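You operate a simulated robot arm through the tools that you are given. There is no shell and no other tool. Be economical: measure what you need, move in short steps, check, and stop when the job is done.

The job below is to be done with a simulated two-armed robot. You get a single attempt, and the scene is never put back.

TASK
Pick up the can from the drain board of the wash tank with one hand, pass it to the other hand and put it on the top of the cream block. Set down upright: can.

It is judged by the outcome, as a careful person would: the job done as asked, and still so three seconds after it is handed in. It fails if anything else is knocked over, pushed out of place, dropped, spilled or broken.

THE ROBOT
Two 7-joint arms with two-finger parallel grippers on one trunk, on a base that drives. Base frame: it is fixed to the floor where the robot stands at the start and does not move with it; the origin is under the middle of the robot, x ahead of it, y to its left, z up. Units: mm, degrees, N and s.
The left shoulder is at the start at [50, 161, 1098], the right one opposite. With the tool pointing down near the work surface each hand reaches from about 240 to 680 mm from the robot's upright axis, wherever it stands, measured 20 degrees to its own side. Places, roughly: top of the cream block [1500, -800, 900]. Payload 3.43 kg a hand.
The tool frame of a hand sits at the grasp point between the pads (the TCP): z along the fingers, y along the line on which they close. The tips reach 30 mm beyond it. Largest opening 94 mm; finger width 28, thickness 10; the body of the gripper, 50 by 96 mm, starts 55 mm behind the TCP.
Orientation is told as [roll, pitch, yaw] about the base's x, y, z axes, in that order, counted from this pose: with the fingers straight down and closing along the base's y, the tool's x points along the base's -x, its y along +y and its z along -z.

THE INTERFACE
- The arms move only by the tool jog_arm. It takes "left_steps", "right_steps" or both (then of equal length, played together; a hand with none holds still); each is a list of rows, each an object (a shift or turn left out is 0, a gripper value left out holds the last) with "offset": the shift along the tool's x, y, z in mm, a list of three; "turn": the turn, a rotation vector about the tool's x, y, z in degrees, a list of three; "jaw": the finger opening in mm, from 0 to 94. In form: [{"offset": [dx, dy, dz], "turn": [wx, wy, wz], "jaw": jaw}, ...]. A call has 1 to 10 rows; each row is the pose to reach, as a shift and turn from the pose commanded when the call began, along the tool's axes at that moment. A row lasts 0.2 s, in which the tool goes at most 50 mm and 8.6 degrees; a call with a longer step from one row to the next is refused whole, and so is a gripper value outside its range. A pose out of reach is approached as far as the arm can. The call stops where the force on the tool passes 40 N (or 10 N more than at its start, if that is more) or the arm is blocked; 0.2 s more then pass. The fingers move at their own pace (about 45 mm/s each) and stop on an object; they squeeze with about 36 N. The grip force told is the motor's: it shows also when the fingers shut on nothing. Time passes only in rows, and 0.2 s behind the last, so rows that repeat a pose let the fingers close. It gives the time, the measured TCP pose, the force on the tool (base axes), the opening and the grip force at its end, in the units of the frame above (readings bear some noise), with the torque about the TCP (base axes, N m) and any sound that the robot's microphone picked up.
- Cameras (640 x 400 px; columns grow to the right, rows downward): "scene" is now at [133.9, -12.6, 1239.2]; the picture's right is [-0.14, -0.99, 0.00], its down [-0.41, 0.06, -0.91] and it looks along [0.90, -0.13, -0.42] (base axes); focal length 293 px, centre (320, 200). "left" rides on the left gripper at [76, -14, -103] in its tool frame; the picture's right is [0.18, 0.98, 0.00], its down [-0.75, 0.14, -0.64] and it looks along [-0.63, 0.12, 0.77] (tool axes); focal length 243 px, centre (320, 200). "right" rides on the right gripper at [76, 14, -103] in its tool frame; the picture's right is [-0.18, 0.98, 0.00], its down [-0.75, -0.14, -0.64] and it looks along [-0.63, -0.12, 0.77] (tool axes); focal length 243 px, centre (320, 200). There is no depth. A picture from a camera that has moved, and an enlarged one, comes with that camera's place and axes in the base frame and with its lens.
- capture(camera): a new picture of that camera. It takes no simulated time.
- move_column(by): slides the trunk up (or, below 0, down) by that many mm; the arms and the scene camera ride with it, the base frame stays. It gives what a move gives, with no picture.
- base_move(legs): drives the robot by 1 to 6 legs, each [ahead, left, turn to the left] in mm, mm and degrees, along the robot's own axes; the way and the turn of a leg run together, so that a leg with both is an arc; at most 1500 mm and 180 degrees a leg. The arms and the cameras ride along, it lands a little off, and it stops where it bumps. It gives what a move gives.
- turn_head(pan, tilt): turns the head with the scene camera to pan (to the left, within 80 degrees either way) and tilt (down, from -29 to 69), counted from straight ahead of the robot. It gives what a move gives.
- inspect(camera, box): a new picture of the part [left, top, right, bottom] of that camera's present view, enlarged. It takes no simulated time.
- hand_in(): hands the job in; it is judged then, once.

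Go step by step. Nothing tells you exact positions but the pictures and the camera data: compare them with the known pose of the tool, close in by small moves and look again before you grip or let go. The budget is 120 turns and 92 pictures, counting those below and the enlarged ones. Unless the task says otherwise, let go and move clear before handing in, and close with one line.

The tools are called after "Emit:" by a JSON object that holds its "op" and its "data". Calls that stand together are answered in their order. jog_arm: Moves the arms, as the interface text tells. Its arguments: {"type":"object","properties":{"left_steps":{"type":"array","items":{"type":"object","properties":{"offset":{"type":"array","items":{"type":"number"}},"turn":{"type":"array","items":{"type":"number"}},"jaw":{"type":"number"}}}},"right_steps":{"type":"array","items":{"type":"object","properties":{"offset":{"type":"array","items":{"type":"number"}},"turn":{"type":"array","items":{"type":"number"}},"jaw":{"type":"number"}}}}},"required":[]} The other tools are called the same way: move_column (by) slides the trunk up or down; base_move (legs) drives the base; turn_head (pan, tilt) turns the head that bears the scene camera; capture (camera) takes a picture; inspect (camera, box) takes an enlarged picture of a part of a camera's view; hand_in () hands the job in.

At the start:

```text
time: 0.0
left_tool_pos: [404.2, 67.6, 1108.4]
left_tcp_rot: [0.0, -0.1, 0.1]
left_force: [-0.4, -0.3, -0.6]
left_torque: [0.02, 0.01, -0.01]
left_finger_gap: 94.3
left_finger_force: 0.0
right_tool_pos: [312.7, -148.8, 1113.3]
right_tcp_rot: [0.1, -0.1, 0.0]
right_force: [0.5, -1.0, -0.6]
right_torque: [0.02, 0.0, -0.01]
right_finger_gap: 93.7
right_finger_force: 0.0
trunk travel left (down, up): [-125.0, 142.0]
robot x, y, heading: [2.5, 1.3, -0.1]
head pan, tilt: [-8.2, 24.7]
```

scene: 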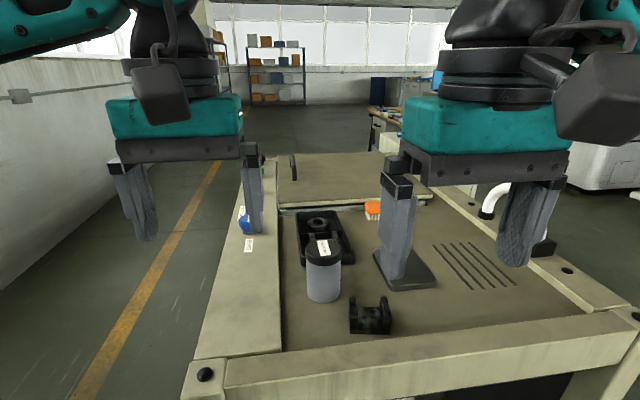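
right: 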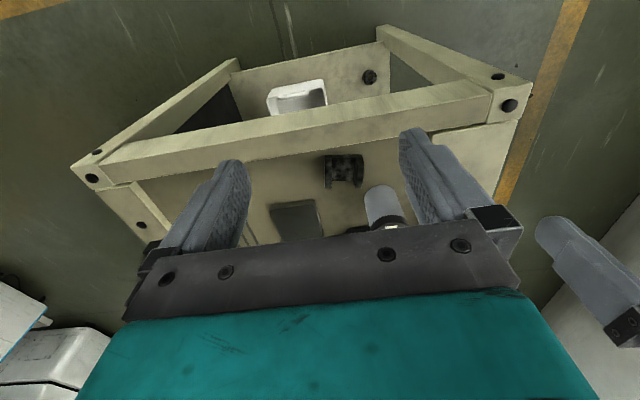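
left: 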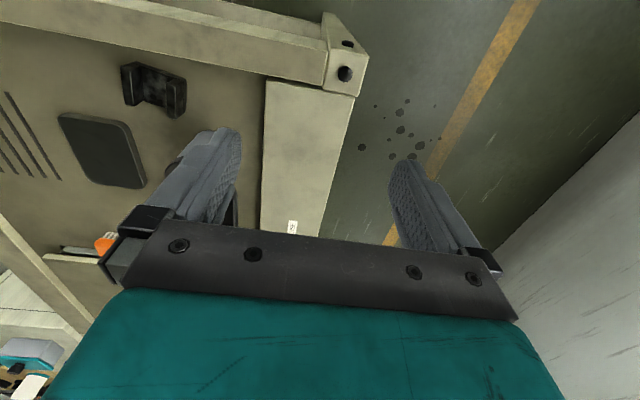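

I see a wash tank in front with several items: a grey container with a black lid, a black cradle, a black fixture, an orange item, and a blue item. I will enlarge the view to identify the can and look toward the cream block.

Emit:
{"op": "inspect", "data": {"camera": "scene", "box": [220, 140, 460, 350]}}

Emit:
{"op": "turn_head", "data": {"pan": -35, "tilt": 20}}

Emit:
{"op": "capture", "data": {"camera": "scene"}}

```text
1.90 times, centred on (340, 245) of scene
camera zoom: at [133.9, -12.6, 1239.2], right [-0.14, -0.99, 0.0], down [-0.41, 0.06, -0.91], along [0.9, -0.13, -0.42], focal length 558 px, centre (282, 114)
```

zoom: 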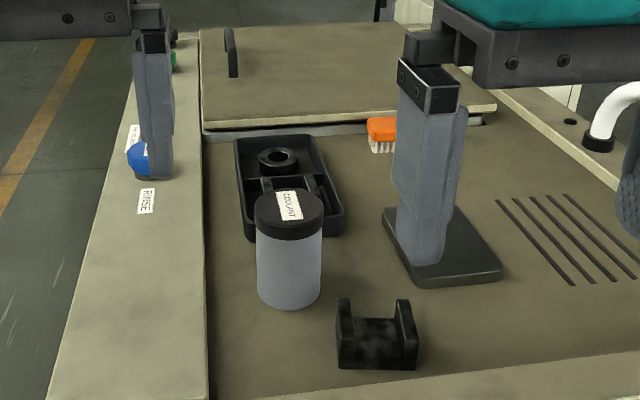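

```text
time: 0.9
left_tool_pos: [405.4, 66.9, 1108.7]
left_tcp_rot: [-0.1, -0.1, 0.1]
left_force: [0.3, 0.3, -0.5]
left_torque: [0.0, -0.03, 0.0]
left_finger_gap: 93.8
left_finger_force: 0.0
right_tool_pos: [312.6, -149.1, 1113.7]
right_tcp_rot: [0.0, 0.0, -0.1]
right_force: [-0.7, 0.3, 0.4]
right_torque: [0.0, 0.01, -0.01]
right_finger_gap: 93.8
right_finger_force: 0.1
trunk travel left (down, up): [-125.0, 142.0]
robot x, y, heading: [-0.2, 2.9, -0.0]
head pan, tilt: [-35.0, 20.0]
```

```text
87 pictures are left
camera scene: at [118.9, -52.7, 1246.8], right [-0.57, -0.82, 0.0], down [-0.28, 0.2, -0.94], along [0.77, -0.54, -0.34], focal length 293 px, centre (320, 200)
```

scene: 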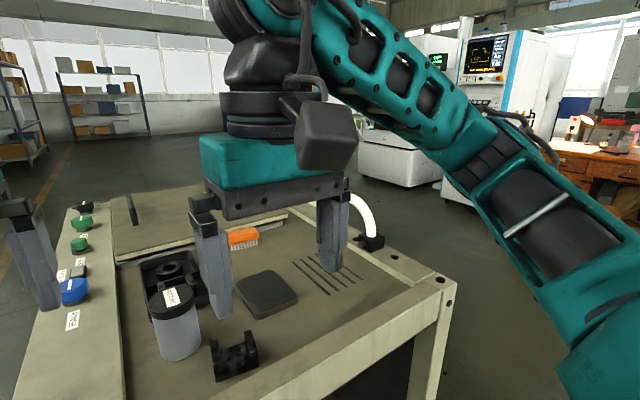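

The can is the "COOLANT" container, roughly at [560, -82], with its top near z 948, its base near 838 and a diameter of about 65. I'll move the right hand above it (staying high), move the left hand aside, and look again.

Emit:
{"op": "jog_arm", "data": {"right_steps": [{"offset": [-40, 8, 0]}, {"offset": [-80, 16, 0]}, {"offset": [-120, 24, 0]}, {"offset": [-160, 32, 0]}, {"offset": [-200, 40, 0]}, {"offset": [-200, 40, 0]}], "left_steps": [{"offset": [10, 30, 0]}, {"offset": [30, 60, 0]}, {"offset": [50, 90, 0]}, {"offset": [70, 120, 0]}, {"offset": [90, 120, 0]}, {"offset": [90, 120, 0]}]}}

Emit:
{"op": "turn_head", "data": {"pan": -20, "tilt": 22}}

Emit:
{"op": "capture", "data": {"camera": "scene"}}

Emit:
{"op": "capture", "data": {"camera": "right"}}

```text
time: 2.3
left_tool_pos: [312.5, 187.0, 1112.4]
left_tcp_rot: [0.0, 0.0, 0.1]
left_force: [-1.3, 0.6, -0.8]
left_torque: [0.0, -0.01, -0.01]
left_finger_gap: 93.9
left_finger_force: 0.0
right_tool_pos: [514.3, -109.8, 1110.7]
right_tcp_rot: [0.0, -0.1, 0.0]
right_force: [0.0, 0.0, -0.4]
right_torque: [0.01, -0.01, 0.0]
right_finger_gap: 94.2
right_finger_force: 0.0
trunk travel left (down, up): [-125.0, 142.0]
robot x, y, heading: [0.3, 0.8, 0.1]
head pan, tilt: [-35.0, 20.0]
```

```text
time: 3.1
left_tool_pos: [313.8, 184.7, 1110.3]
left_tcp_rot: [0.1, 0.0, 0.1]
left_force: [0.4, 0.3, 0.1]
left_torque: [0.04, 0.01, 0.02]
left_finger_gap: 93.8
left_finger_force: 0.1
right_tool_pos: [513.5, -110.2, 1112.1]
right_tcp_rot: [0.1, 0.1, -0.1]
right_force: [-0.3, 0.7, 0.1]
right_torque: [-0.01, 0.01, 0.01]
right_finger_gap: 93.9
right_finger_force: 0.1
trunk travel left (down, up): [-125.0, 142.0]
robot x, y, heading: [-0.3, -0.9, -0.1]
head pan, tilt: [-20.0, 22.0]
```

```text
86 pictures are left
camera scene: at [129.8, -31.2, 1243.6], right [-0.34, -0.94, 0.0], down [-0.35, 0.13, -0.93], along [0.87, -0.32, -0.37], focal length 293 px, centre (320, 200)
```

scene: 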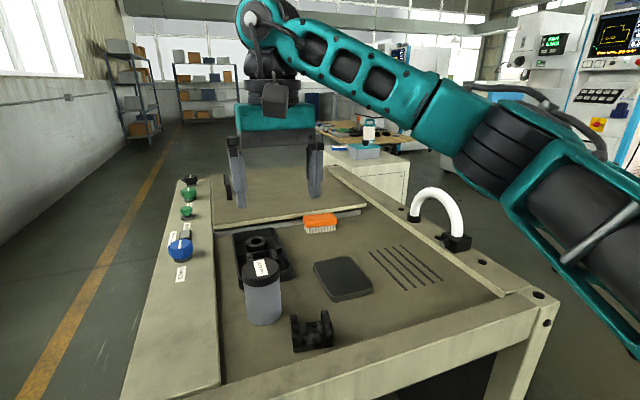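

```text
85 pictures are left
camera right: at [437.2, -96.8, 1213.9], right [0.18, 0.98, 0.0], down [0.75, -0.14, 0.64], along [0.63, -0.12, -0.77], focal length 243 px, centre (320, 200)
```

right: 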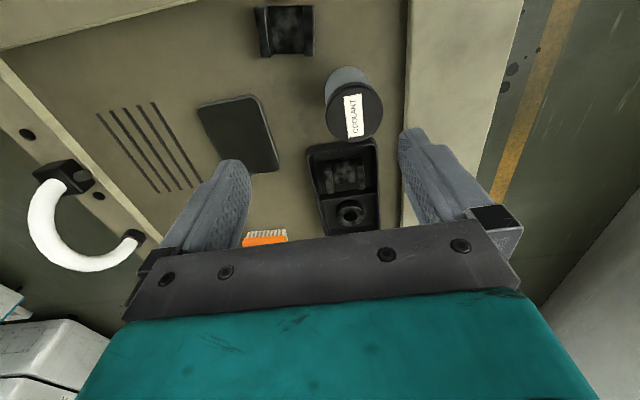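

The can's lid centre triangulates to about [528, -79, 970] with a diameter near 58, and the base is at z of about 870. The cream block is the cream cabinet past the tank. I'll centre above the can and descend part of the way.

Emit:
{"op": "jog_arm", "data": {"right_steps": [{"offset": [-8, 16, 20]}, {"offset": [-15, 31, 50]}, {"offset": [-15, 31, 75]}, {"offset": [-15, 31, 75]}]}}

Emit:
{"op": "capture", "data": {"camera": "right"}}

Emit:
{"op": "capture", "data": {"camera": "scene"}}

```text
time: 4.1
left_tool_pos: [312.6, 186.7, 1111.7]
left_tcp_rot: [-0.1, 0.0, 0.2]
left_force: [-0.3, 0.4, -0.6]
left_torque: [-0.04, 0.03, 0.02]
left_finger_gap: 93.7
left_finger_force: 0.0
right_tool_pos: [526.4, -78.7, 1037.3]
right_tcp_rot: [0.0, 0.0, 0.0]
right_force: [-0.5, -0.3, -0.3]
right_torque: [-0.01, 0.05, 0.0]
right_finger_gap: 93.9
right_finger_force: 0.0
trunk travel left (down, up): [-125.0, 142.0]
robot x, y, heading: [0.9, -0.2, 0.3]
head pan, tilt: [-20.0, 22.0]
```

```text
84 pictures are left
camera right: at [450.1, -64.0, 1139.7], right [0.18, 0.98, 0.0], down [0.75, -0.14, 0.64], along [0.63, -0.12, -0.77], focal length 243 px, centre (320, 200)
```

right: 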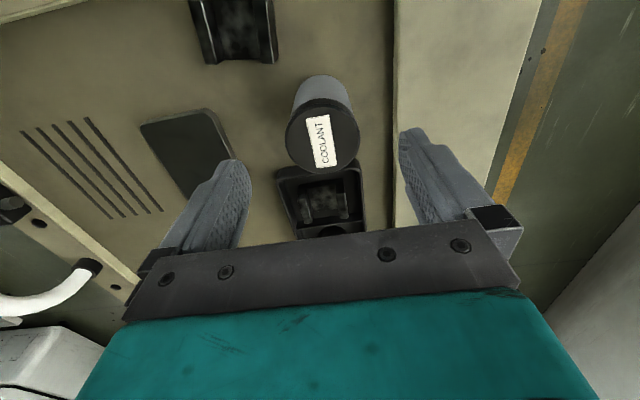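

```text
83 pictures are left
camera scene: at [129.8, -31.1, 1243.6], right [-0.34, -0.94, 0.0], down [-0.35, 0.13, -0.93], along [0.87, -0.32, -0.37], focal length 293 px, centre (320, 200)
```

scene: 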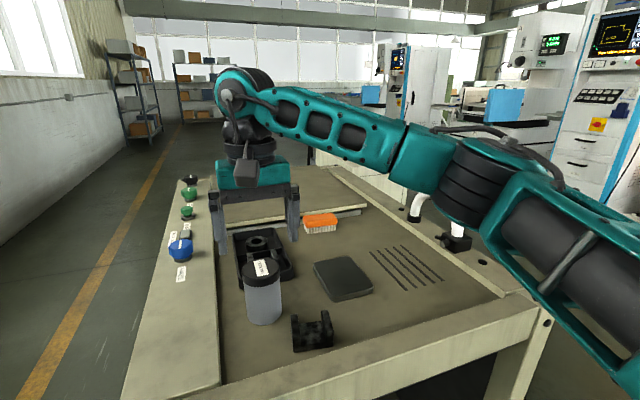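

The measurement agrees at [528, -78, 971], so I'll descend straight to z 960 with the jaws around the lid.

Emit:
{"op": "jog_arm", "data": {"right_steps": [{"offset": [-2, 1, 25]}, {"offset": [-2, 1, 50]}, {"offset": [-2, 1, 68]}, {"offset": [-2, 1, 77]}, {"offset": [-2, 1, 77]}]}}

Emit:
{"op": "capture", "data": {"camera": "right"}}

Emit:
{"op": "inspect", "data": {"camera": "scene", "box": [180, 180, 350, 350]}}

```text
time: 5.3
left_tool_pos: [313.0, 184.3, 1111.9]
left_tcp_rot: [0.1, 0.0, 0.1]
left_force: [-0.7, 0.8, -0.1]
left_torque: [-0.03, -0.01, -0.02]
left_finger_gap: 94.1
left_finger_force: 0.0
right_tool_pos: [529.2, -76.8, 962.0]
right_tcp_rot: [0.0, 0.1, 0.0]
right_force: [-1.8, 1.0, 0.9]
right_torque: [-0.01, 0.01, -0.01]
right_finger_gap: 93.9
right_finger_force: 0.0
trunk travel left (down, up): [-125.0, 142.0]
robot x, y, heading: [-1.0, -2.3, 0.1]
head pan, tilt: [-20.0, 22.0]
```

```text
82 pictures are left
camera right: at [452.9, -64.0, 1063.6], right [0.18, 0.98, 0.0], down [0.75, -0.14, 0.64], along [0.63, -0.12, -0.77], focal length 243 px, centre (320, 200)
```

right: 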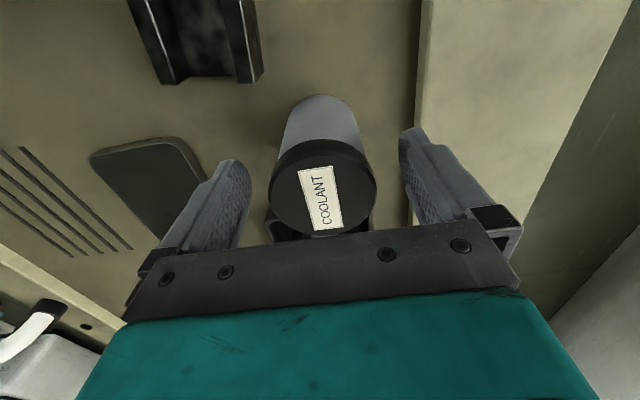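

```text
2.35 times, centred on (265, 265) of scene
camera zoom: at [129.8, -31.1, 1243.6], right [-0.34, -0.94, 0.0], down [-0.35, 0.13, -0.93], along [0.87, -0.32, -0.37], focal length 690 px, centre (449, 47)
```

zoom: 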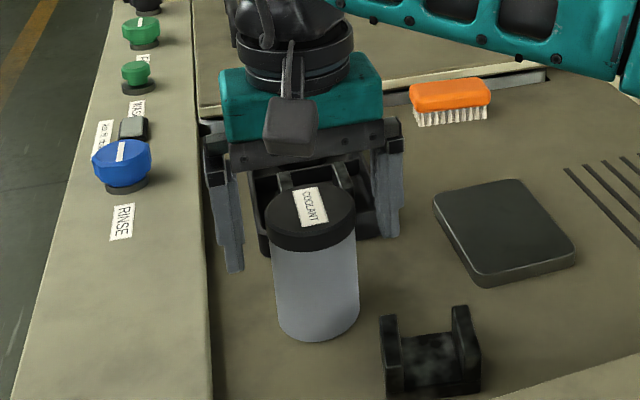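

The fingers straddle the lid symmetrically. I'll close the jaws on it.

Emit:
{"op": "jog_arm", "data": {"right_steps": [{"offset": [2, 1, 0], "jaw": 70}, {"offset": [2, 1, 0], "jaw": 50}, {"offset": [2, 1, 0], "jaw": 40}, {"offset": [2, 1, 0], "jaw": 40}, {"offset": [2, 1, 0], "jaw": 40}]}}

Emit:
{"op": "capture", "data": {"camera": "right"}}

```text
time: 6.5
left_tool_pos: [313.1, 186.3, 1111.5]
left_tcp_rot: [0.0, 0.0, 0.1]
left_force: [0.1, -1.0, 0.5]
left_torque: [0.0, 0.0, 0.01]
left_finger_gap: 93.6
left_finger_force: 0.0
right_tool_pos: [527.8, -76.5, 961.2]
right_tcp_rot: [0.0, 0.1, 0.0]
right_force: [-0.4, -1.2, -0.3]
right_torque: [-0.02, 0.02, 0.0]
right_finger_gap: 61.1
right_finger_force: 36.3
trunk travel left (down, up): [-125.0, 142.0]
robot x, y, heading: [-0.5, 0.6, 0.3]
head pan, tilt: [-20.0, 22.0]
```

```text
80 pictures are left
camera right: at [451.3, -63.0, 1064.1], right [0.18, 0.98, 0.0], down [0.75, -0.14, 0.64], along [0.63, -0.12, -0.77], focal length 243 px, centre (320, 200)
```

right: 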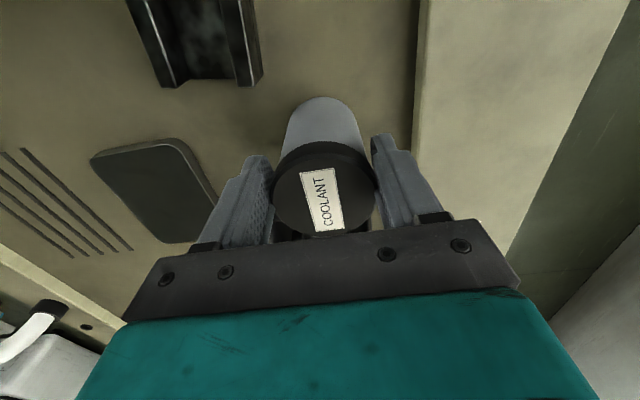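

The can is gripped at 61 mm with 36 N. I'll lift it straight up.

Emit:
{"op": "jog_arm", "data": {"right_steps": [{"offset": [0, 0, -10]}, {"offset": [0, 0, -30]}, {"offset": [0, 0, -55]}, {"offset": [0, 0, -80]}, {"offset": [0, 0, -105]}, {"offset": [0, 0, -130]}, {"offset": [0, 0, -150]}, {"offset": [0, 0, -150]}]}}

Emit:
{"op": "capture", "data": {"camera": "scene"}}

```text
time: 8.3
left_tool_pos: [314.0, 186.6, 1111.3]
left_tcp_rot: [0.0, 0.0, 0.1]
left_force: [0.6, -0.4, -0.6]
left_torque: [0.01, -0.01, 0.01]
left_finger_gap: 93.9
left_finger_force: 0.1
right_tool_pos: [526.9, -79.7, 1110.9]
right_tcp_rot: [0.0, 0.0, 0.0]
right_force: [0.0, 0.0, -0.2]
right_torque: [0.01, 0.0, 0.01]
right_finger_gap: 39.9
right_finger_force: 0.1
trunk travel left (down, up): [-125.0, 142.0]
robot x, y, heading: [0.6, 1.9, -0.0]
head pan, tilt: [-20.0, 22.0]
```

```text
79 pictures are left
camera scene: at [129.8, -31.2, 1243.6], right [-0.34, -0.94, 0.0], down [-0.35, 0.13, -0.93], along [0.87, -0.32, -0.37], focal length 293 px, centre (320, 200)
```

scene: 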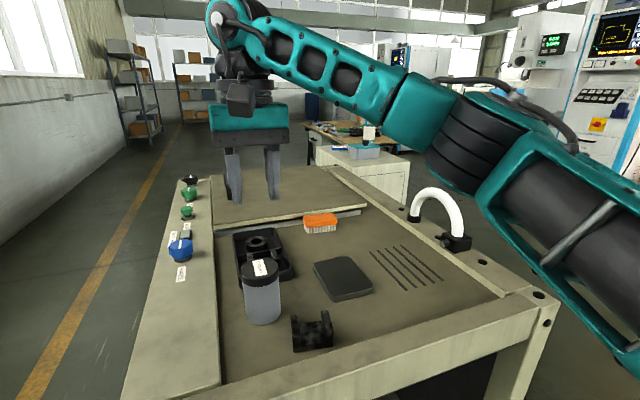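

The jaws slipped off. The can is still standing in place, so I gripped only the far edge of the lid, because I had counted the lid's side as part of its top face. I'll re-measure with enlarged views.

Emit:
{"op": "inspect", "data": {"camera": "right", "box": [250, 40, 410, 180]}}

Emit:
{"op": "inspect", "data": {"camera": "scene", "box": [210, 230, 330, 340]}}

```text
2.86 times, centred on (330, 110) of right
camera zoom: at [450.6, -65.0, 1214.0], right [0.18, 0.98, 0.0], down [0.75, -0.14, 0.64], along [0.63, -0.12, -0.77], focal length 693 px, centre (291, 457)
```

zoom: 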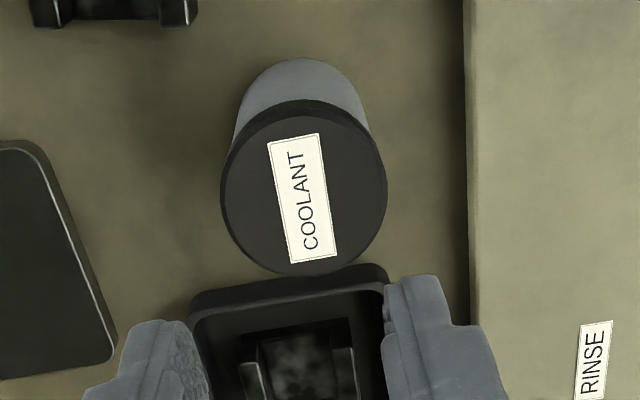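

```text
3.64 times, centred on (270, 285) of scene
camera zoom: at [129.8, -31.2, 1243.6], right [-0.34, -0.94, 0.0], down [-0.35, 0.13, -0.93], along [0.87, -0.32, -0.37], focal length 1066 px, centre (502, -109)
```

zoom: 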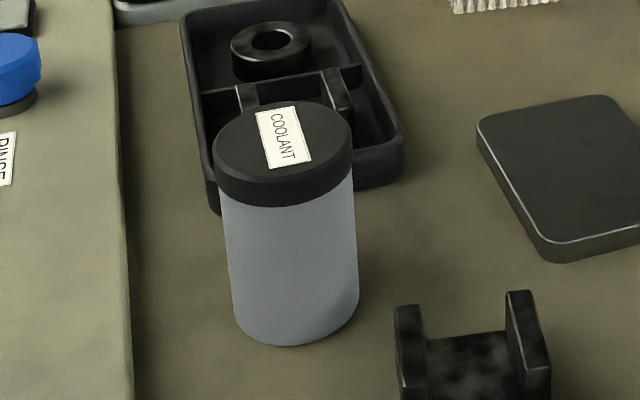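

Better estimate: lid centre [537, -77, 963], diameter 61. I'll open, recentre, descend part-way to verify with the camera, then go deeper.

Emit:
{"op": "jog_arm", "data": {"right_steps": [{"offset": [-5, 0, 0], "jaw": 60}, {"offset": [-10, 1, 20], "jaw": 94}, {"offset": [-10, 1, 50], "jaw": 94}, {"offset": [-10, 1, 80], "jaw": 94}, {"offset": [-10, 1, 100], "jaw": 94}, {"offset": [-10, 1, 100], "jaw": 94}]}}

Emit:
{"op": "inspect", "data": {"camera": "right", "box": [220, 80, 420, 250]}}

Emit:
{"op": "inspect", "data": {"camera": "scene", "box": [210, 190, 330, 340]}}

```text
time: 9.7
left_tool_pos: [314.2, 186.8, 1110.8]
left_tcp_rot: [0.0, 0.0, 0.1]
left_force: [-0.9, -0.5, 0.0]
left_torque: [0.03, 0.02, 0.0]
left_finger_gap: 94.0
left_finger_force: 0.1
right_tool_pos: [536.9, -74.3, 1010.0]
right_tcp_rot: [0.0, 0.0, 0.0]
right_force: [-0.6, 0.9, 0.1]
right_torque: [0.0, -0.02, 0.01]
right_finger_gap: 94.1
right_finger_force: 0.0
trunk travel left (down, up): [-125.0, 142.0]
robot x, y, heading: [1.8, 1.5, -0.0]
head pan, tilt: [-20.0, 22.0]
```

```text
2.35 times, centred on (320, 165) of right
camera zoom: at [461.0, -62.0, 1112.5], right [0.18, 0.98, 0.0], down [0.75, -0.14, 0.64], along [0.63, -0.12, -0.77], focal length 571 px, centre (320, 282)
```

zoom: 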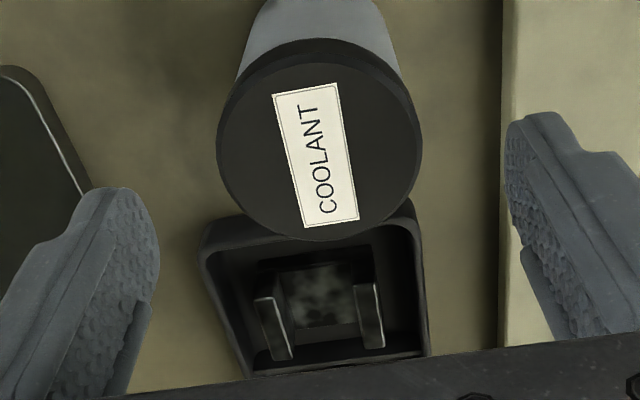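

```text
2.67 times, centred on (270, 265) of scene
camera zoom: at [129.8, -31.1, 1243.6], right [-0.34, -0.94, 0.0], down [-0.35, 0.13, -0.93], along [0.87, -0.32, -0.37], focal length 782 px, centre (453, 27)
```

zoom: 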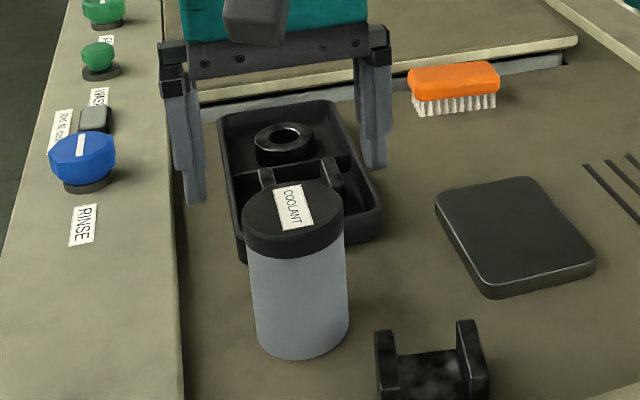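

The measurement is consistent at about [540, -77, 959]. I'll descend to z 933 and close fully onto it.

Emit:
{"op": "jog_arm", "data": {"right_steps": [{"offset": [-2, 0, 25], "jaw": 94}, {"offset": [-3, 0, 50], "jaw": 94}, {"offset": [-3, 0, 70], "jaw": 94}, {"offset": [-3, 0, 77], "jaw": 94}, {"offset": [-3, 0, 77], "jaw": 70}, {"offset": [-3, 0, 77], "jaw": 40}, {"offset": [-3, 0, 77], "jaw": 10}, {"offset": [-3, 0, 77], "jaw": 0}, {"offset": [-3, 0, 77], "jaw": 0}]}}

Emit:
{"op": "inspect", "data": {"camera": "scene", "box": [190, 190, 350, 340]}}

Emit:
{"op": "capture", "data": {"camera": "right"}}

```text
time: 11.7
left_tool_pos: [312.9, 186.0, 1111.6]
left_tcp_rot: [0.0, 0.0, 0.1]
left_force: [0.3, 0.1, -0.5]
left_torque: [-0.01, -0.03, 0.02]
left_finger_gap: 94.3
left_finger_force: 0.1
right_tool_pos: [540.0, -76.4, 933.7]
right_tcp_rot: [-0.1, 0.1, 0.0]
right_force: [-0.2, 0.4, 0.3]
right_torque: [-0.03, 0.01, -0.02]
right_finger_gap: 62.4
right_finger_force: 36.6
trunk travel left (down, up): [-125.0, 142.0]
robot x, y, heading: [-1.6, 1.5, -0.0]
head pan, tilt: [-20.0, 22.0]
```

```text
2.67 times, centred on (270, 265) of scene
camera zoom: at [129.9, -31.2, 1243.6], right [-0.34, -0.94, 0.0], down [-0.35, 0.13, -0.93], along [0.87, -0.32, -0.37], focal length 782 px, centre (453, 27)
```

zoom: 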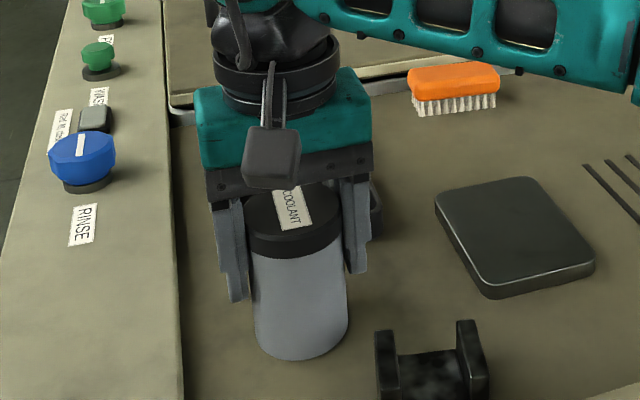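

```text
73 pictures are left
camera right: at [463.7, -62.3, 1036.5], right [0.18, 0.98, 0.0], down [0.75, -0.14, 0.64], along [0.63, -0.12, -0.77], focal length 243 px, centre (320, 200)
```

right: 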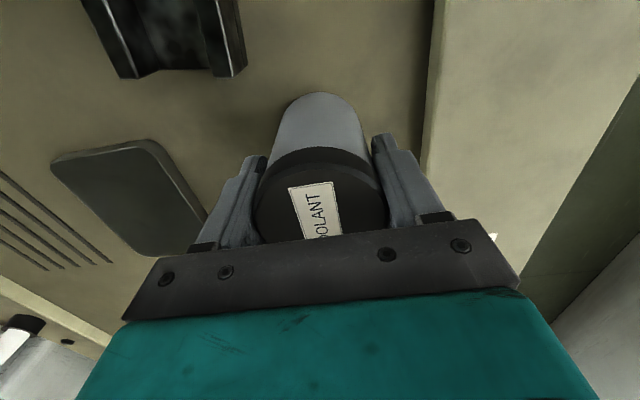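

The grip is centred and deeper (62 mm, 37 N). I'll do a slow test lift of 20 mm.

Emit:
{"op": "jog_arm", "data": {"right_steps": [{"offset": [0, 0, -2]}, {"offset": [0, 0, -5]}, {"offset": [0, 0, -9]}, {"offset": [0, 0, -13]}, {"offset": [0, 0, -17]}, {"offset": [0, 0, -20]}, {"offset": [0, 0, -20]}]}}

Emit:
{"op": "inspect", "data": {"camera": "scene", "box": [190, 190, 350, 340]}}

```text
time: 13.3
left_tool_pos: [313.2, 185.9, 1110.4]
left_tcp_rot: [0.0, -0.1, 0.1]
left_force: [0.9, 0.2, 0.2]
left_torque: [0.03, 0.0, -0.02]
left_finger_gap: 93.8
left_finger_force: 0.0
right_tool_pos: [540.5, -76.4, 953.8]
right_tcp_rot: [0.0, 0.0, 0.0]
right_force: [-0.6, 0.6, -1.9]
right_torque: [0.0, 0.02, -0.02]
right_finger_gap: 62.5
right_finger_force: 35.9
trunk travel left (down, up): [-125.0, 142.0]
robot x, y, heading: [-1.2, 1.9, 0.2]
head pan, tilt: [-20.0, 22.0]
```

```text
2.67 times, centred on (270, 265) of scene
camera zoom: at [130.0, -31.2, 1243.6], right [-0.34, -0.94, 0.0], down [-0.35, 0.13, -0.93], along [0.87, -0.32, -0.37], focal length 782 px, centre (453, 27)
```

zoom: 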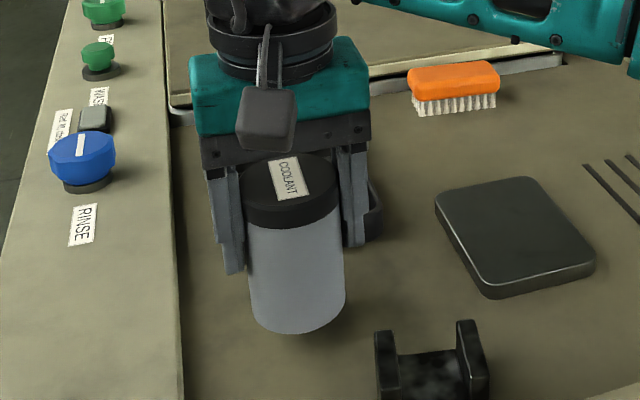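

The can is held, so I'll lift it up and bring it in a little. Meanwhile I'll start rotating the left hand toward a horizontal, sideways-pointing (-y) pose with its camera up, well clear of the can.

Emit:
{"op": "jog_arm", "data": {"right_steps": [{"offset": [0, 0, -10]}, {"offset": [0, 0, -25]}, {"offset": [0, 0, -40]}, {"offset": [0, 0, -60]}, {"offset": [5, 0, -80]}, {"offset": [15, 0, -100]}, {"offset": [25, 0, -120]}, {"offset": [35, 0, -140]}, {"offset": [40, 0, -150]}, {"offset": [45, 0, -156]}], "left_steps": [{"offset": [-10, 5, 0], "turn": [4.6, 4.6, -4.6]}, {"offset": [-20, 10, 0], "turn": [9.2, 9.2, -9.2]}, {"offset": [-30, 15, 0], "turn": [13.8, 13.8, -13.8]}, {"offset": [-45, 20, 0], "turn": [18.4, 18.4, -18.4]}, {"offset": [-60, 20, 5], "turn": [23.0, 23.0, -23.0]}, {"offset": [-75, 20, 10], "turn": [27.6, 27.6, -27.6]}, {"offset": [-90, 20, 15], "turn": [32.2, 32.2, -32.2]}, {"offset": [-105, 20, 20], "turn": [36.8, 36.8, -36.8]}, {"offset": [-120, 20, 25], "turn": [41.4, 41.4, -41.4]}, {"offset": [-137, 20, 30], "turn": [46.0, 46.0, -46.0]}]}}

Emit:
{"op": "capture", "data": {"camera": "scene"}}

```text
time: 15.5
left_tool_pos: [451.4, 207.2, 1077.9]
left_tcp_rot: [-33.1, 57.3, 33.1]
left_force: [0.2, 0.4, -0.7]
left_torque: [0.0, 0.01, -0.02]
left_finger_gap: 93.9
left_finger_force: 0.1
right_tool_pos: [497.6, -76.4, 1110.4]
right_tcp_rot: [0.0, 0.0, 0.0]
right_force: [-0.3, -0.1, -2.7]
right_torque: [0.02, -0.01, -0.02]
right_finger_gap: 62.5
right_finger_force: 36.6
trunk travel left (down, up): [-125.0, 142.0]
robot x, y, heading: [-0.1, -0.2, -0.0]
head pan, tilt: [-20.0, 22.0]
```

```text
71 pictures are left
camera scene: at [130.1, -31.1, 1243.5], right [-0.34, -0.94, 0.0], down [-0.35, 0.13, -0.93], along [0.87, -0.32, -0.37], focal length 293 px, centre (320, 200)
```

scene: 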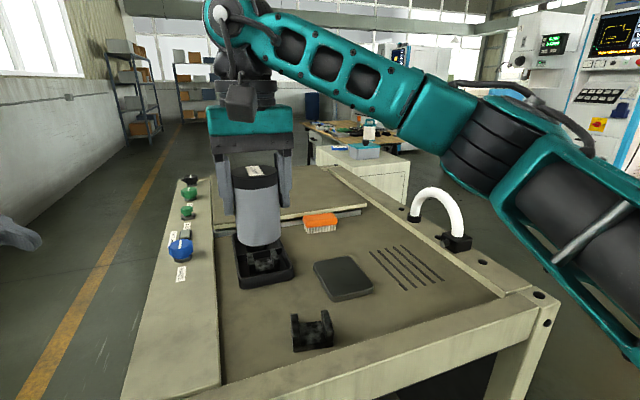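

The can is lifted and secure, and the left hand is rotating as planned. I'll finish the rotation and enlarge the view of the cream block.

Emit:
{"op": "jog_arm", "data": {"left_steps": [{"turn": [4.7, 4.7, -4.7]}, {"turn": [9.4, 9.4, -9.4]}, {"turn": [14.1, 14.1, -14.1]}, {"turn": [18.8, 18.8, -18.8]}, {"turn": [23.3, 23.3, -23.3]}, {"turn": [23.3, 23.3, -23.3]}]}}

Emit:
{"op": "inspect", "data": {"camera": "scene", "box": [290, 100, 440, 210]}}

Emit:
{"op": "capture", "data": {"camera": "left"}}

```text
time: 16.9
left_tool_pos: [452.5, 207.1, 1080.0]
left_tcp_rot: [139.3, 89.9, -130.6]
left_force: [-1.1, -0.4, -0.4]
left_torque: [-0.02, 0.03, -0.01]
left_finger_gap: 93.9
left_finger_force: 0.1
right_tool_pos: [496.5, -77.0, 1110.3]
right_tcp_rot: [0.0, 0.0, 0.0]
right_force: [0.5, 0.1, -2.2]
right_torque: [-0.03, 0.0, -0.04]
right_finger_gap: 62.5
right_finger_force: 35.8
trunk travel left (down, up): [-125.0, 142.0]
robot x, y, heading: [1.8, -1.6, 0.1]
head pan, tilt: [-20.0, 22.0]
```

```text
3.64 times, centred on (365, 155) of scene
camera zoom: at [130.0, -31.2, 1243.6], right [-0.34, -0.94, 0.0], down [-0.35, 0.13, -0.93], along [0.87, -0.32, -0.37], focal length 1066 px, centre (156, 364)
```

zoom: 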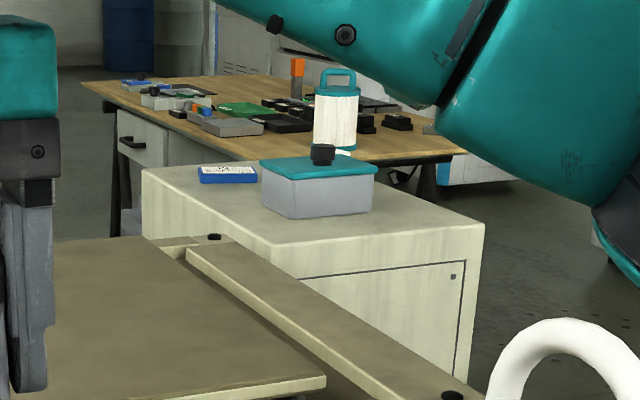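

```text
69 pictures are left
camera left: at [466.1, 309.3, 1155.3], right [-0.98, 0.0, 0.19], down [-0.14, 0.64, -0.75], along [-0.12, -0.77, -0.63], focal length 243 px, centre (320, 200)
```

left: 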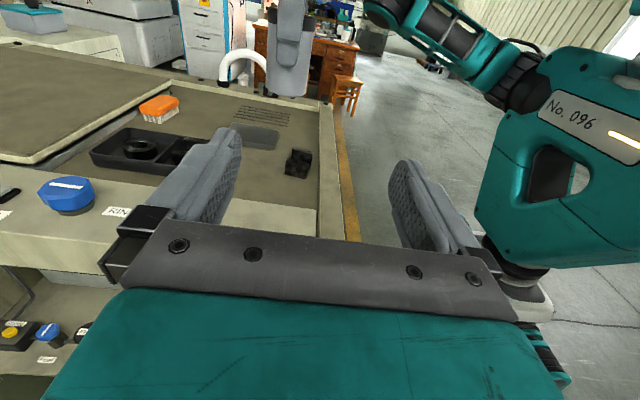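

The left hand points at -y with its camera up, as wanted. The block's top has a free area in front of and beside the teal-lidded box. I'll line the left hand up with the can and approach part-way.

Emit:
{"op": "jog_arm", "data": {"left_steps": [{"offset": [1, -22, 20]}, {"offset": [2, -45, 50]}, {"offset": [2, -45, 90]}, {"offset": [2, -45, 130]}, {"offset": [2, -45, 165]}, {"offset": [2, -45, 165]}]}}

Emit:
{"op": "capture", "data": {"camera": "left"}}

Emit:
{"op": "turn_head", "data": {"pan": 0, "tilt": 22}}

Emit:
{"op": "capture", "data": {"camera": "scene"}}

```text
time: 18.3
left_tool_pos: [498.1, 40.8, 1081.8]
left_tcp_rot: [179.1, 90.0, -90.9]
left_force: [-0.4, -0.3, -0.3]
left_torque: [-0.01, 0.02, 0.01]
left_finger_gap: 93.9
left_finger_force: 0.0
right_tool_pos: [495.2, -75.9, 1111.0]
right_tcp_rot: [0.1, 0.0, 0.0]
right_force: [0.4, 0.0, -2.9]
right_torque: [-0.03, -0.02, -0.02]
right_finger_gap: 62.2
right_finger_force: 36.4
trunk travel left (down, up): [-125.0, 142.0]
robot x, y, heading: [-1.6, -0.0, 0.2]
head pan, tilt: [-20.0, 22.0]
```

```text
68 pictures are left
camera left: at [512.3, 142.8, 1157.9], right [-0.98, 0.0, 0.18], down [-0.14, 0.64, -0.75], along [-0.12, -0.77, -0.63], focal length 243 px, centre (320, 200)
```

left: 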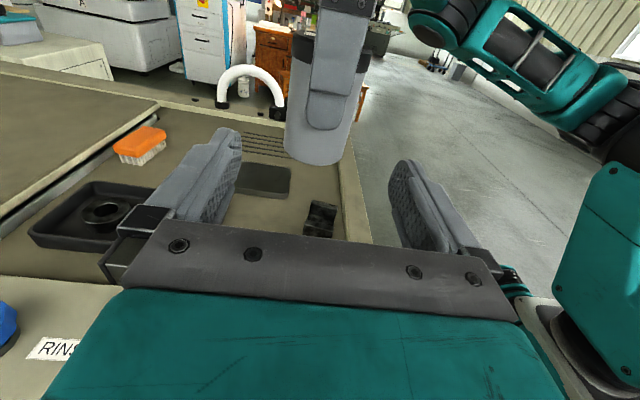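

```text
time: 19.1
left_tool_pos: [498.3, 40.1, 1081.2]
left_tcp_rot: [165.5, 90.0, -104.4]
left_force: [0.2, 0.8, 0.9]
left_torque: [-0.01, 0.03, 0.0]
left_finger_gap: 93.9
left_finger_force: 0.1
right_tool_pos: [495.8, -75.5, 1110.3]
right_tcp_rot: [0.0, 0.0, 0.0]
right_force: [0.6, -0.7, -2.2]
right_torque: [0.05, -0.02, -0.01]
right_finger_gap: 62.4
right_finger_force: 35.7
trunk travel left (down, up): [-125.0, 142.0]
robot x, y, heading: [-1.4, -0.4, 0.0]
head pan, tilt: [0.0, 22.0]
```

```text
67 pictures are left
camera scene: at [135.6, 0.5, 1243.6], right [0.0, -1.0, 0.0], down [-0.37, 0.0, -0.93], along [0.93, 0.0, -0.37], focal length 293 px, centre (320, 200)
```

scene: 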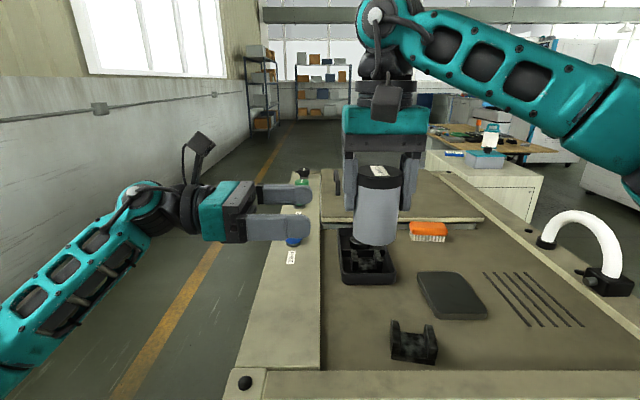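

The left fingers are level with the can's lower middle and lined up in x. I'll advance so they straddle the body between the right hand's fingers.

Emit:
{"op": "jog_arm", "data": {"left_steps": [{"offset": [0, 1, 25]}, {"offset": [0, 1, 50]}, {"offset": [0, 1, 70]}, {"offset": [0, 1, 90]}, {"offset": [0, 1, 102]}, {"offset": [0, 1, 110]}, {"offset": [0, 1, 110]}]}}

Emit:
{"op": "inspect", "data": {"camera": "scene", "box": [260, 110, 460, 270]}}

Emit:
{"op": "capture", "data": {"camera": "left"}}

```text
time: 20.7
left_tool_pos: [496.4, -69.0, 1081.0]
left_tcp_rot: [173.5, 89.9, -96.4]
left_force: [0.0, 0.4, 0.8]
left_torque: [0.02, -0.02, -0.02]
left_finger_gap: 94.0
left_finger_force: 0.1
right_tool_pos: [496.6, -75.5, 1109.7]
right_tcp_rot: [0.1, 0.1, 0.1]
right_force: [0.2, 0.4, -2.9]
right_torque: [0.0, 0.04, -0.02]
right_finger_gap: 61.8
right_finger_force: 35.6
trunk travel left (down, up): [-125.0, 142.0]
robot x, y, heading: [0.2, 1.7, -0.2]
head pan, tilt: [0.0, 22.0]
```

```text
2.50 times, centred on (360, 190) of scene
camera zoom: at [135.6, 0.6, 1243.6], right [0.0, -1.0, 0.0], down [-0.37, 0.0, -0.93], along [0.93, 0.0, -0.37], focal length 733 px, centre (220, 225)
```

zoom: 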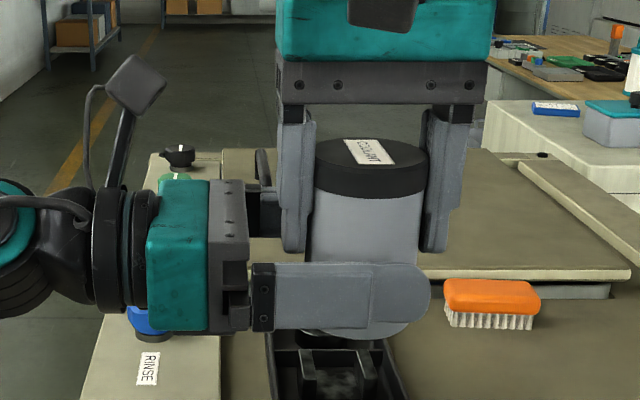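

```text
65 pictures are left
camera left: at [510.9, 33.3, 1157.5], right [-0.98, 0.0, 0.18], down [-0.14, 0.64, -0.75], along [-0.12, -0.77, -0.63], focal length 243 px, centre (320, 200)
```

left: 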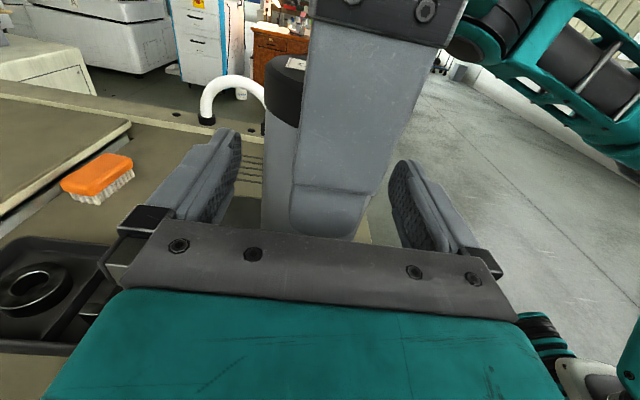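

The geometry is clear of collisions. I'll close the left jaws on the can body.

Emit:
{"op": "jog_arm", "data": {"left_steps": [{"jaw": 80}, {"jaw": 66}, {"jaw": 50}, {"jaw": 20}, {"jaw": 0}, {"jaw": 0}, {"jaw": 0}]}}

Emit:
{"op": "capture", "data": {"camera": "left"}}

```text
time: 22.3
left_tool_pos: [494.8, -69.2, 1081.4]
left_tcp_rot: [159.5, 89.9, -110.3]
left_force: [5.5, -1.7, 0.5]
left_torque: [0.02, 0.1, 0.1]
left_finger_gap: 62.3
left_finger_force: 35.8
right_tool_pos: [496.0, -75.1, 1109.2]
right_tcp_rot: [0.0, 0.0, 0.1]
right_force: [-7.0, 1.7, -1.7]
right_torque: [0.03, 0.13, -0.03]
right_finger_gap: 61.9
right_finger_force: 36.1
trunk travel left (down, up): [-125.0, 142.0]
robot x, y, heading: [1.1, 1.9, -0.1]
head pan, tilt: [0.0, 22.0]
```

```text
64 pictures are left
camera left: at [511.1, 33.7, 1157.5], right [-0.98, 0.0, 0.18], down [-0.14, 0.64, -0.75], along [-0.12, -0.77, -0.63], focal length 243 px, centre (320, 200)
```

left: 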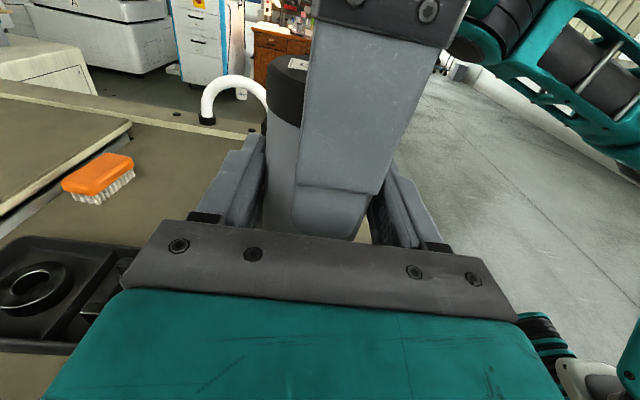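

Both hands hold the can. I'll open the right jaws modestly (to avoid touching the left palm) and then raise the right hand straight up.

Emit:
{"op": "jog_arm", "data": {"right_steps": [{"jaw": 70}, {"jaw": 76}, {"jaw": 76}, {"jaw": 76}]}}

Emit:
{"op": "inspect", "data": {"camera": "scene", "box": [260, 110, 460, 270]}}

```text
time: 23.3
left_tool_pos: [496.4, -68.6, 1081.0]
left_tcp_rot: [169.5, 90.0, -100.3]
left_force: [0.2, -0.7, -0.6]
left_torque: [0.0, -0.02, 0.01]
left_finger_gap: 62.3
left_finger_force: 35.6
right_tool_pos: [495.8, -76.2, 1109.2]
right_tcp_rot: [0.1, 0.0, 0.0]
right_force: [-0.7, -1.1, 0.2]
right_torque: [0.03, 0.01, -0.01]
right_finger_gap: 76.1
right_finger_force: 0.0
trunk travel left (down, up): [-125.0, 142.0]
robot x, y, heading: [0.1, -0.6, -0.1]
head pan, tilt: [0.0, 22.0]
```

```text
2.50 times, centred on (360, 190) of scene
camera zoom: at [135.6, 0.6, 1243.6], right [0.0, -1.0, 0.0], down [-0.37, 0.0, -0.93], along [0.93, 0.0, -0.37], focal length 733 px, centre (220, 225)
```

zoom: 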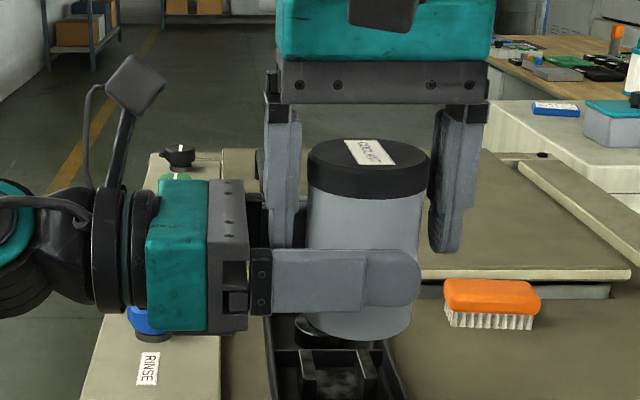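

The left hand holds the can alone. I'll raise the right hand clear and move it back to its side.

Emit:
{"op": "jog_arm", "data": {"right_steps": [{"offset": [0, 0, -20]}, {"offset": [0, 0, -50]}, {"offset": [0, 0, -85]}, {"offset": [0, 0, -115]}, {"offset": [30, -30, -115]}, {"offset": [60, -60, -115]}, {"offset": [95, -95, -115]}, {"offset": [130, -125, -115]}, {"offset": [165, -150, -100]}, {"offset": [195, -170, -80]}]}}

Emit:
{"op": "turn_head", "data": {"pan": -28, "tilt": 15}}

Emit:
{"op": "capture", "data": {"camera": "scene"}}

```text
time: 25.5
left_tool_pos: [496.4, -69.2, 1082.4]
left_tcp_rot: [-157.5, 89.9, -67.4]
left_force: [0.2, -0.8, 0.2]
left_torque: [0.03, 0.04, 0.0]
left_finger_gap: 62.1
left_finger_force: 36.1
right_tool_pos: [302.5, -246.0, 1191.0]
right_tcp_rot: [0.0, -0.1, 0.0]
right_force: [-0.6, 0.0, 0.1]
right_torque: [-0.01, -0.02, 0.0]
right_finger_gap: 76.0
right_finger_force: 0.1
trunk travel left (down, up): [-125.0, 142.0]
robot x, y, heading: [0.6, 0.7, 0.1]
head pan, tilt: [0.0, 22.0]
```

```text
time: 26.4
left_tool_pos: [496.1, -68.5, 1081.6]
left_tcp_rot: [168.4, 89.9, -101.5]
left_force: [-0.6, -0.2, 1.1]
left_torque: [0.03, 0.0, -0.01]
left_finger_gap: 62.1
left_finger_force: 35.9
right_tool_pos: [303.2, -244.7, 1190.7]
right_tcp_rot: [0.0, 0.0, 0.0]
right_force: [-0.3, -0.1, 0.4]
right_torque: [0.0, 0.01, 0.01]
right_finger_gap: 76.0
right_finger_force: 0.1
trunk travel left (down, up): [-125.0, 142.0]
robot x, y, heading: [-0.8, -1.5, 0.1]
head pan, tilt: [-28.0, 15.0]
```

```text
62 pictures are left
camera scene: at [125.3, -43.2, 1254.9], right [-0.47, -0.88, 0.0], down [-0.23, 0.12, -0.97], along [0.85, -0.45, -0.26], focal length 293 px, centre (320, 200)
```

scene: 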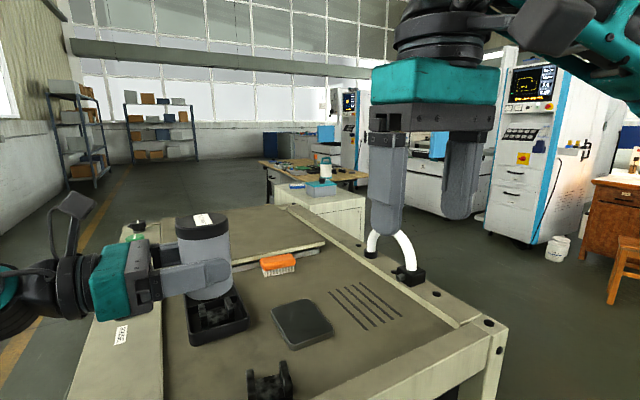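

The handover is done, with the can upright in the left hand. The cream block top runs roughly x 1250–1735, y -895 to -600, and the teal-lidded box sits around x 1365–1500. I plan to back off, drive right past the tank and approach the block's near-right corner at an angle. First I'll back off and look right.

Emit:
{"op": "base_move", "data": {"legs": [[-350, 0, 0]]}}

Emit:
{"op": "turn_head", "data": {"pan": -70, "tilt": 20}}

Emit:
{"op": "capture", "data": {"camera": "scene"}}

Emit:
{"op": "capture", "data": {"camera": "left"}}

```text
time: 28.8
left_tool_pos: [137.7, -67.7, 1081.4]
left_tcp_rot: [-173.5, 90.0, -83.0]
left_force: [-0.2, -0.3, -0.1]
left_torque: [0.03, 0.01, 0.0]
left_finger_gap: 62.0
left_finger_force: 36.4
right_tool_pos: [-54.1, -244.0, 1190.7]
right_tcp_rot: [0.0, -0.1, 0.5]
right_force: [0.7, 0.2, 0.5]
right_torque: [0.01, 0.04, -0.01]
right_finger_gap: 76.0
right_finger_force: 0.0
trunk travel left (down, up): [-125.0, 142.0]
robot x, y, heading: [-355.2, -3.6, 0.6]
head pan, tilt: [-28.0, 15.0]
```

```text
time: 29.8
left_tool_pos: [139.7, -66.8, 1081.5]
left_tcp_rot: [161.8, 90.0, -107.5]
left_force: [0.0, 0.0, 0.3]
left_torque: [0.04, 0.01, 0.02]
left_finger_gap: 62.0
left_finger_force: 35.8
right_tool_pos: [-52.6, -245.4, 1191.3]
right_tcp_rot: [0.0, 0.0, 0.4]
right_force: [-0.2, 0.4, 0.0]
right_torque: [0.01, 0.01, 0.0]
right_finger_gap: 76.0
right_finger_force: 0.1
trunk travel left (down, up): [-125.0, 142.0]
robot x, y, heading: [-357.7, -0.8, 0.3]
head pan, tilt: [-70.0, 20.0]
```

```text
61 pictures are left
camera scene: at [-282.2, -87.7, 1246.8], right [-0.94, -0.35, 0.0], down [-0.12, 0.32, -0.94], along [0.33, -0.88, -0.34], focal length 293 px, centre (320, 200)
```

scene: 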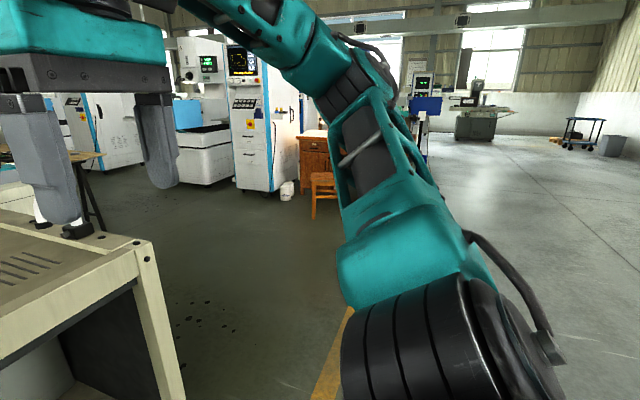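

```text
60 pictures are left
camera left: at [153.2, 35.9, 1157.4], right [-0.98, -0.01, 0.18], down [-0.15, 0.64, -0.75], along [-0.11, -0.77, -0.63], focal length 243 px, centre (320, 200)
```

left: 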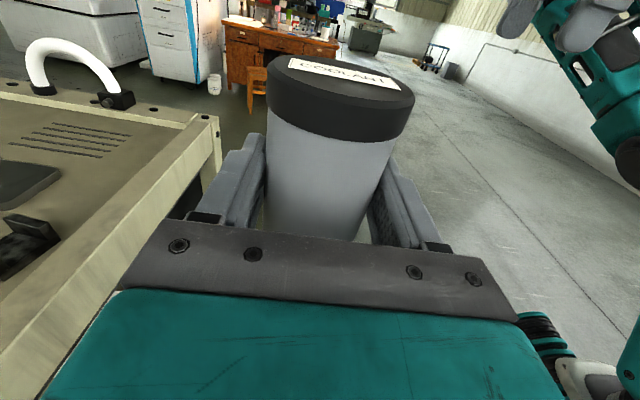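

The floor to the right is clear for several metres. I'll drive right, then ahead, then turn left to face the block's near-right corner from a standoff.

Emit:
{"op": "base_move", "data": {"legs": [[0, -1450, 0], [1280, 0, 0], [0, 0, 60]]}}

Emit:
{"op": "turn_head", "data": {"pan": 0, "tilt": 25}}

Emit:
{"op": "capture", "data": {"camera": "scene"}}

```text
time: 51.4
left_tool_pos: [1248.3, -995.4, 1081.5]
left_tcp_rot: [154.3, 90.0, -53.0]
left_force: [-0.5, 0.7, 0.7]
left_torque: [-0.01, -0.01, 0.02]
left_finger_gap: 61.8
left_finger_force: 35.9
right_tool_pos: [1315.9, -1247.5, 1190.1]
right_tcp_rot: [0.0, 0.0, 62.7]
right_force: [-0.4, -0.5, -1.0]
right_torque: [0.0, -0.02, 0.01]
right_finger_gap: 76.0
right_finger_force: 0.1
trunk travel left (down, up): [-125.0, 142.0]
robot x, y, heading: [958.8, -1406.3, 62.6]
head pan, tilt: [-70.0, 20.0]
```

```text
time: 52.8
left_tool_pos: [1248.6, -994.9, 1081.8]
left_tcp_rot: [153.1, 90.0, -54.3]
left_force: [1.4, -0.3, 0.9]
left_torque: [0.03, 0.02, 0.0]
left_finger_gap: 61.6
left_finger_force: 35.9
right_tool_pos: [1315.8, -1248.1, 1193.3]
right_tcp_rot: [0.0, -0.1, 62.6]
right_force: [-0.1, 0.9, 0.4]
right_torque: [-0.04, -0.01, 0.03]
right_finger_gap: 76.1
right_finger_force: 0.0
trunk travel left (down, up): [-125.0, 142.0]
robot x, y, heading: [956.4, -1404.8, 62.6]
head pan, tilt: [0.0, 25.0]
```

```text
59 pictures are left
camera scene: at [1022.6, -1286.3, 1238.7], right [0.89, -0.46, 0.0], down [-0.19, -0.38, -0.91], along [0.42, 0.8, -0.42], focal length 293 px, centre (320, 200)
```

scene: 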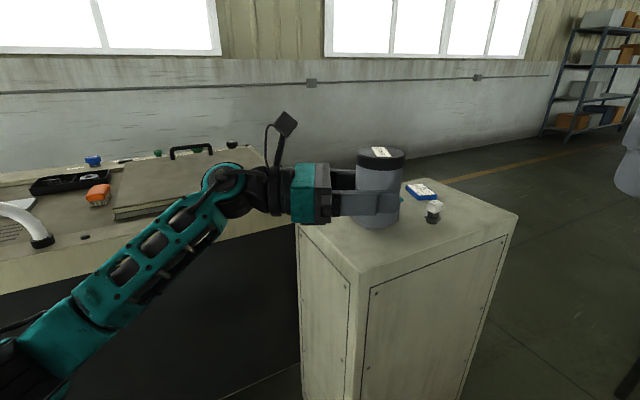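

I'm facing the near-right corner of the block, which sits at about [1283, -963] with its right edge running along y of about -950. The can hides the teal box, so I'll check from the hand cameras.

Emit:
{"op": "capture", "data": {"camera": "left"}}

Emit:
{"op": "capture", "data": {"camera": "right"}}

Emit:
{"op": "inspect", "data": {"camera": "scene", "box": [270, 120, 530, 300]}}

```text
58 pictures are left
camera left: at [1164.3, -935.8, 1157.4], right [-0.45, -0.87, 0.18], down [-0.64, 0.17, -0.75], along [0.63, -0.46, -0.63], focal length 243 px, centre (320, 200)
```

left: 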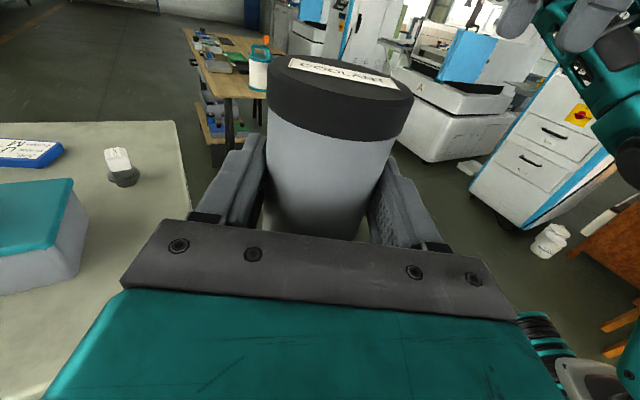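

```text
57 pictures are left
camera right: at [1268.4, -1309.7, 1293.3], right [-0.79, 0.62, 0.0], down [0.47, 0.6, 0.64], along [0.39, 0.51, -0.77], focal length 243 px, centre (320, 200)
```

right: 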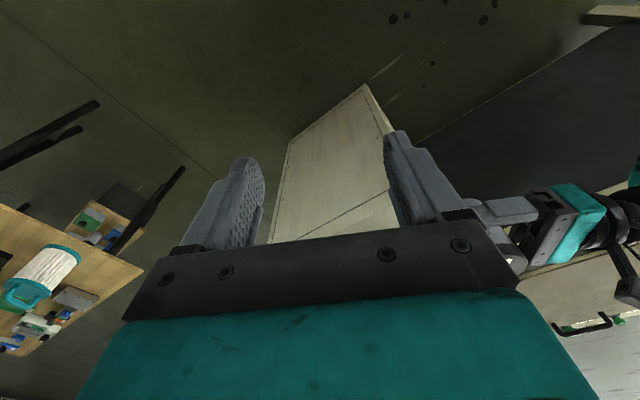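

```text
2.22 times, centred on (400, 210) of scene
camera zoom: at [1022.6, -1286.3, 1238.7], right [0.89, -0.46, 0.0], down [-0.19, -0.38, -0.91], along [0.42, 0.8, -0.42], focal length 651 px, centre (142, 178)
```

zoom: 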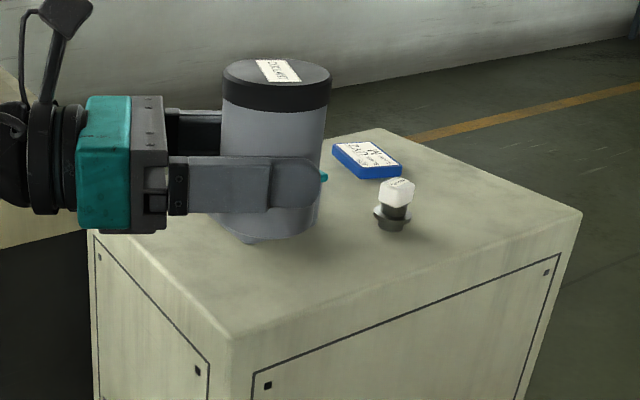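

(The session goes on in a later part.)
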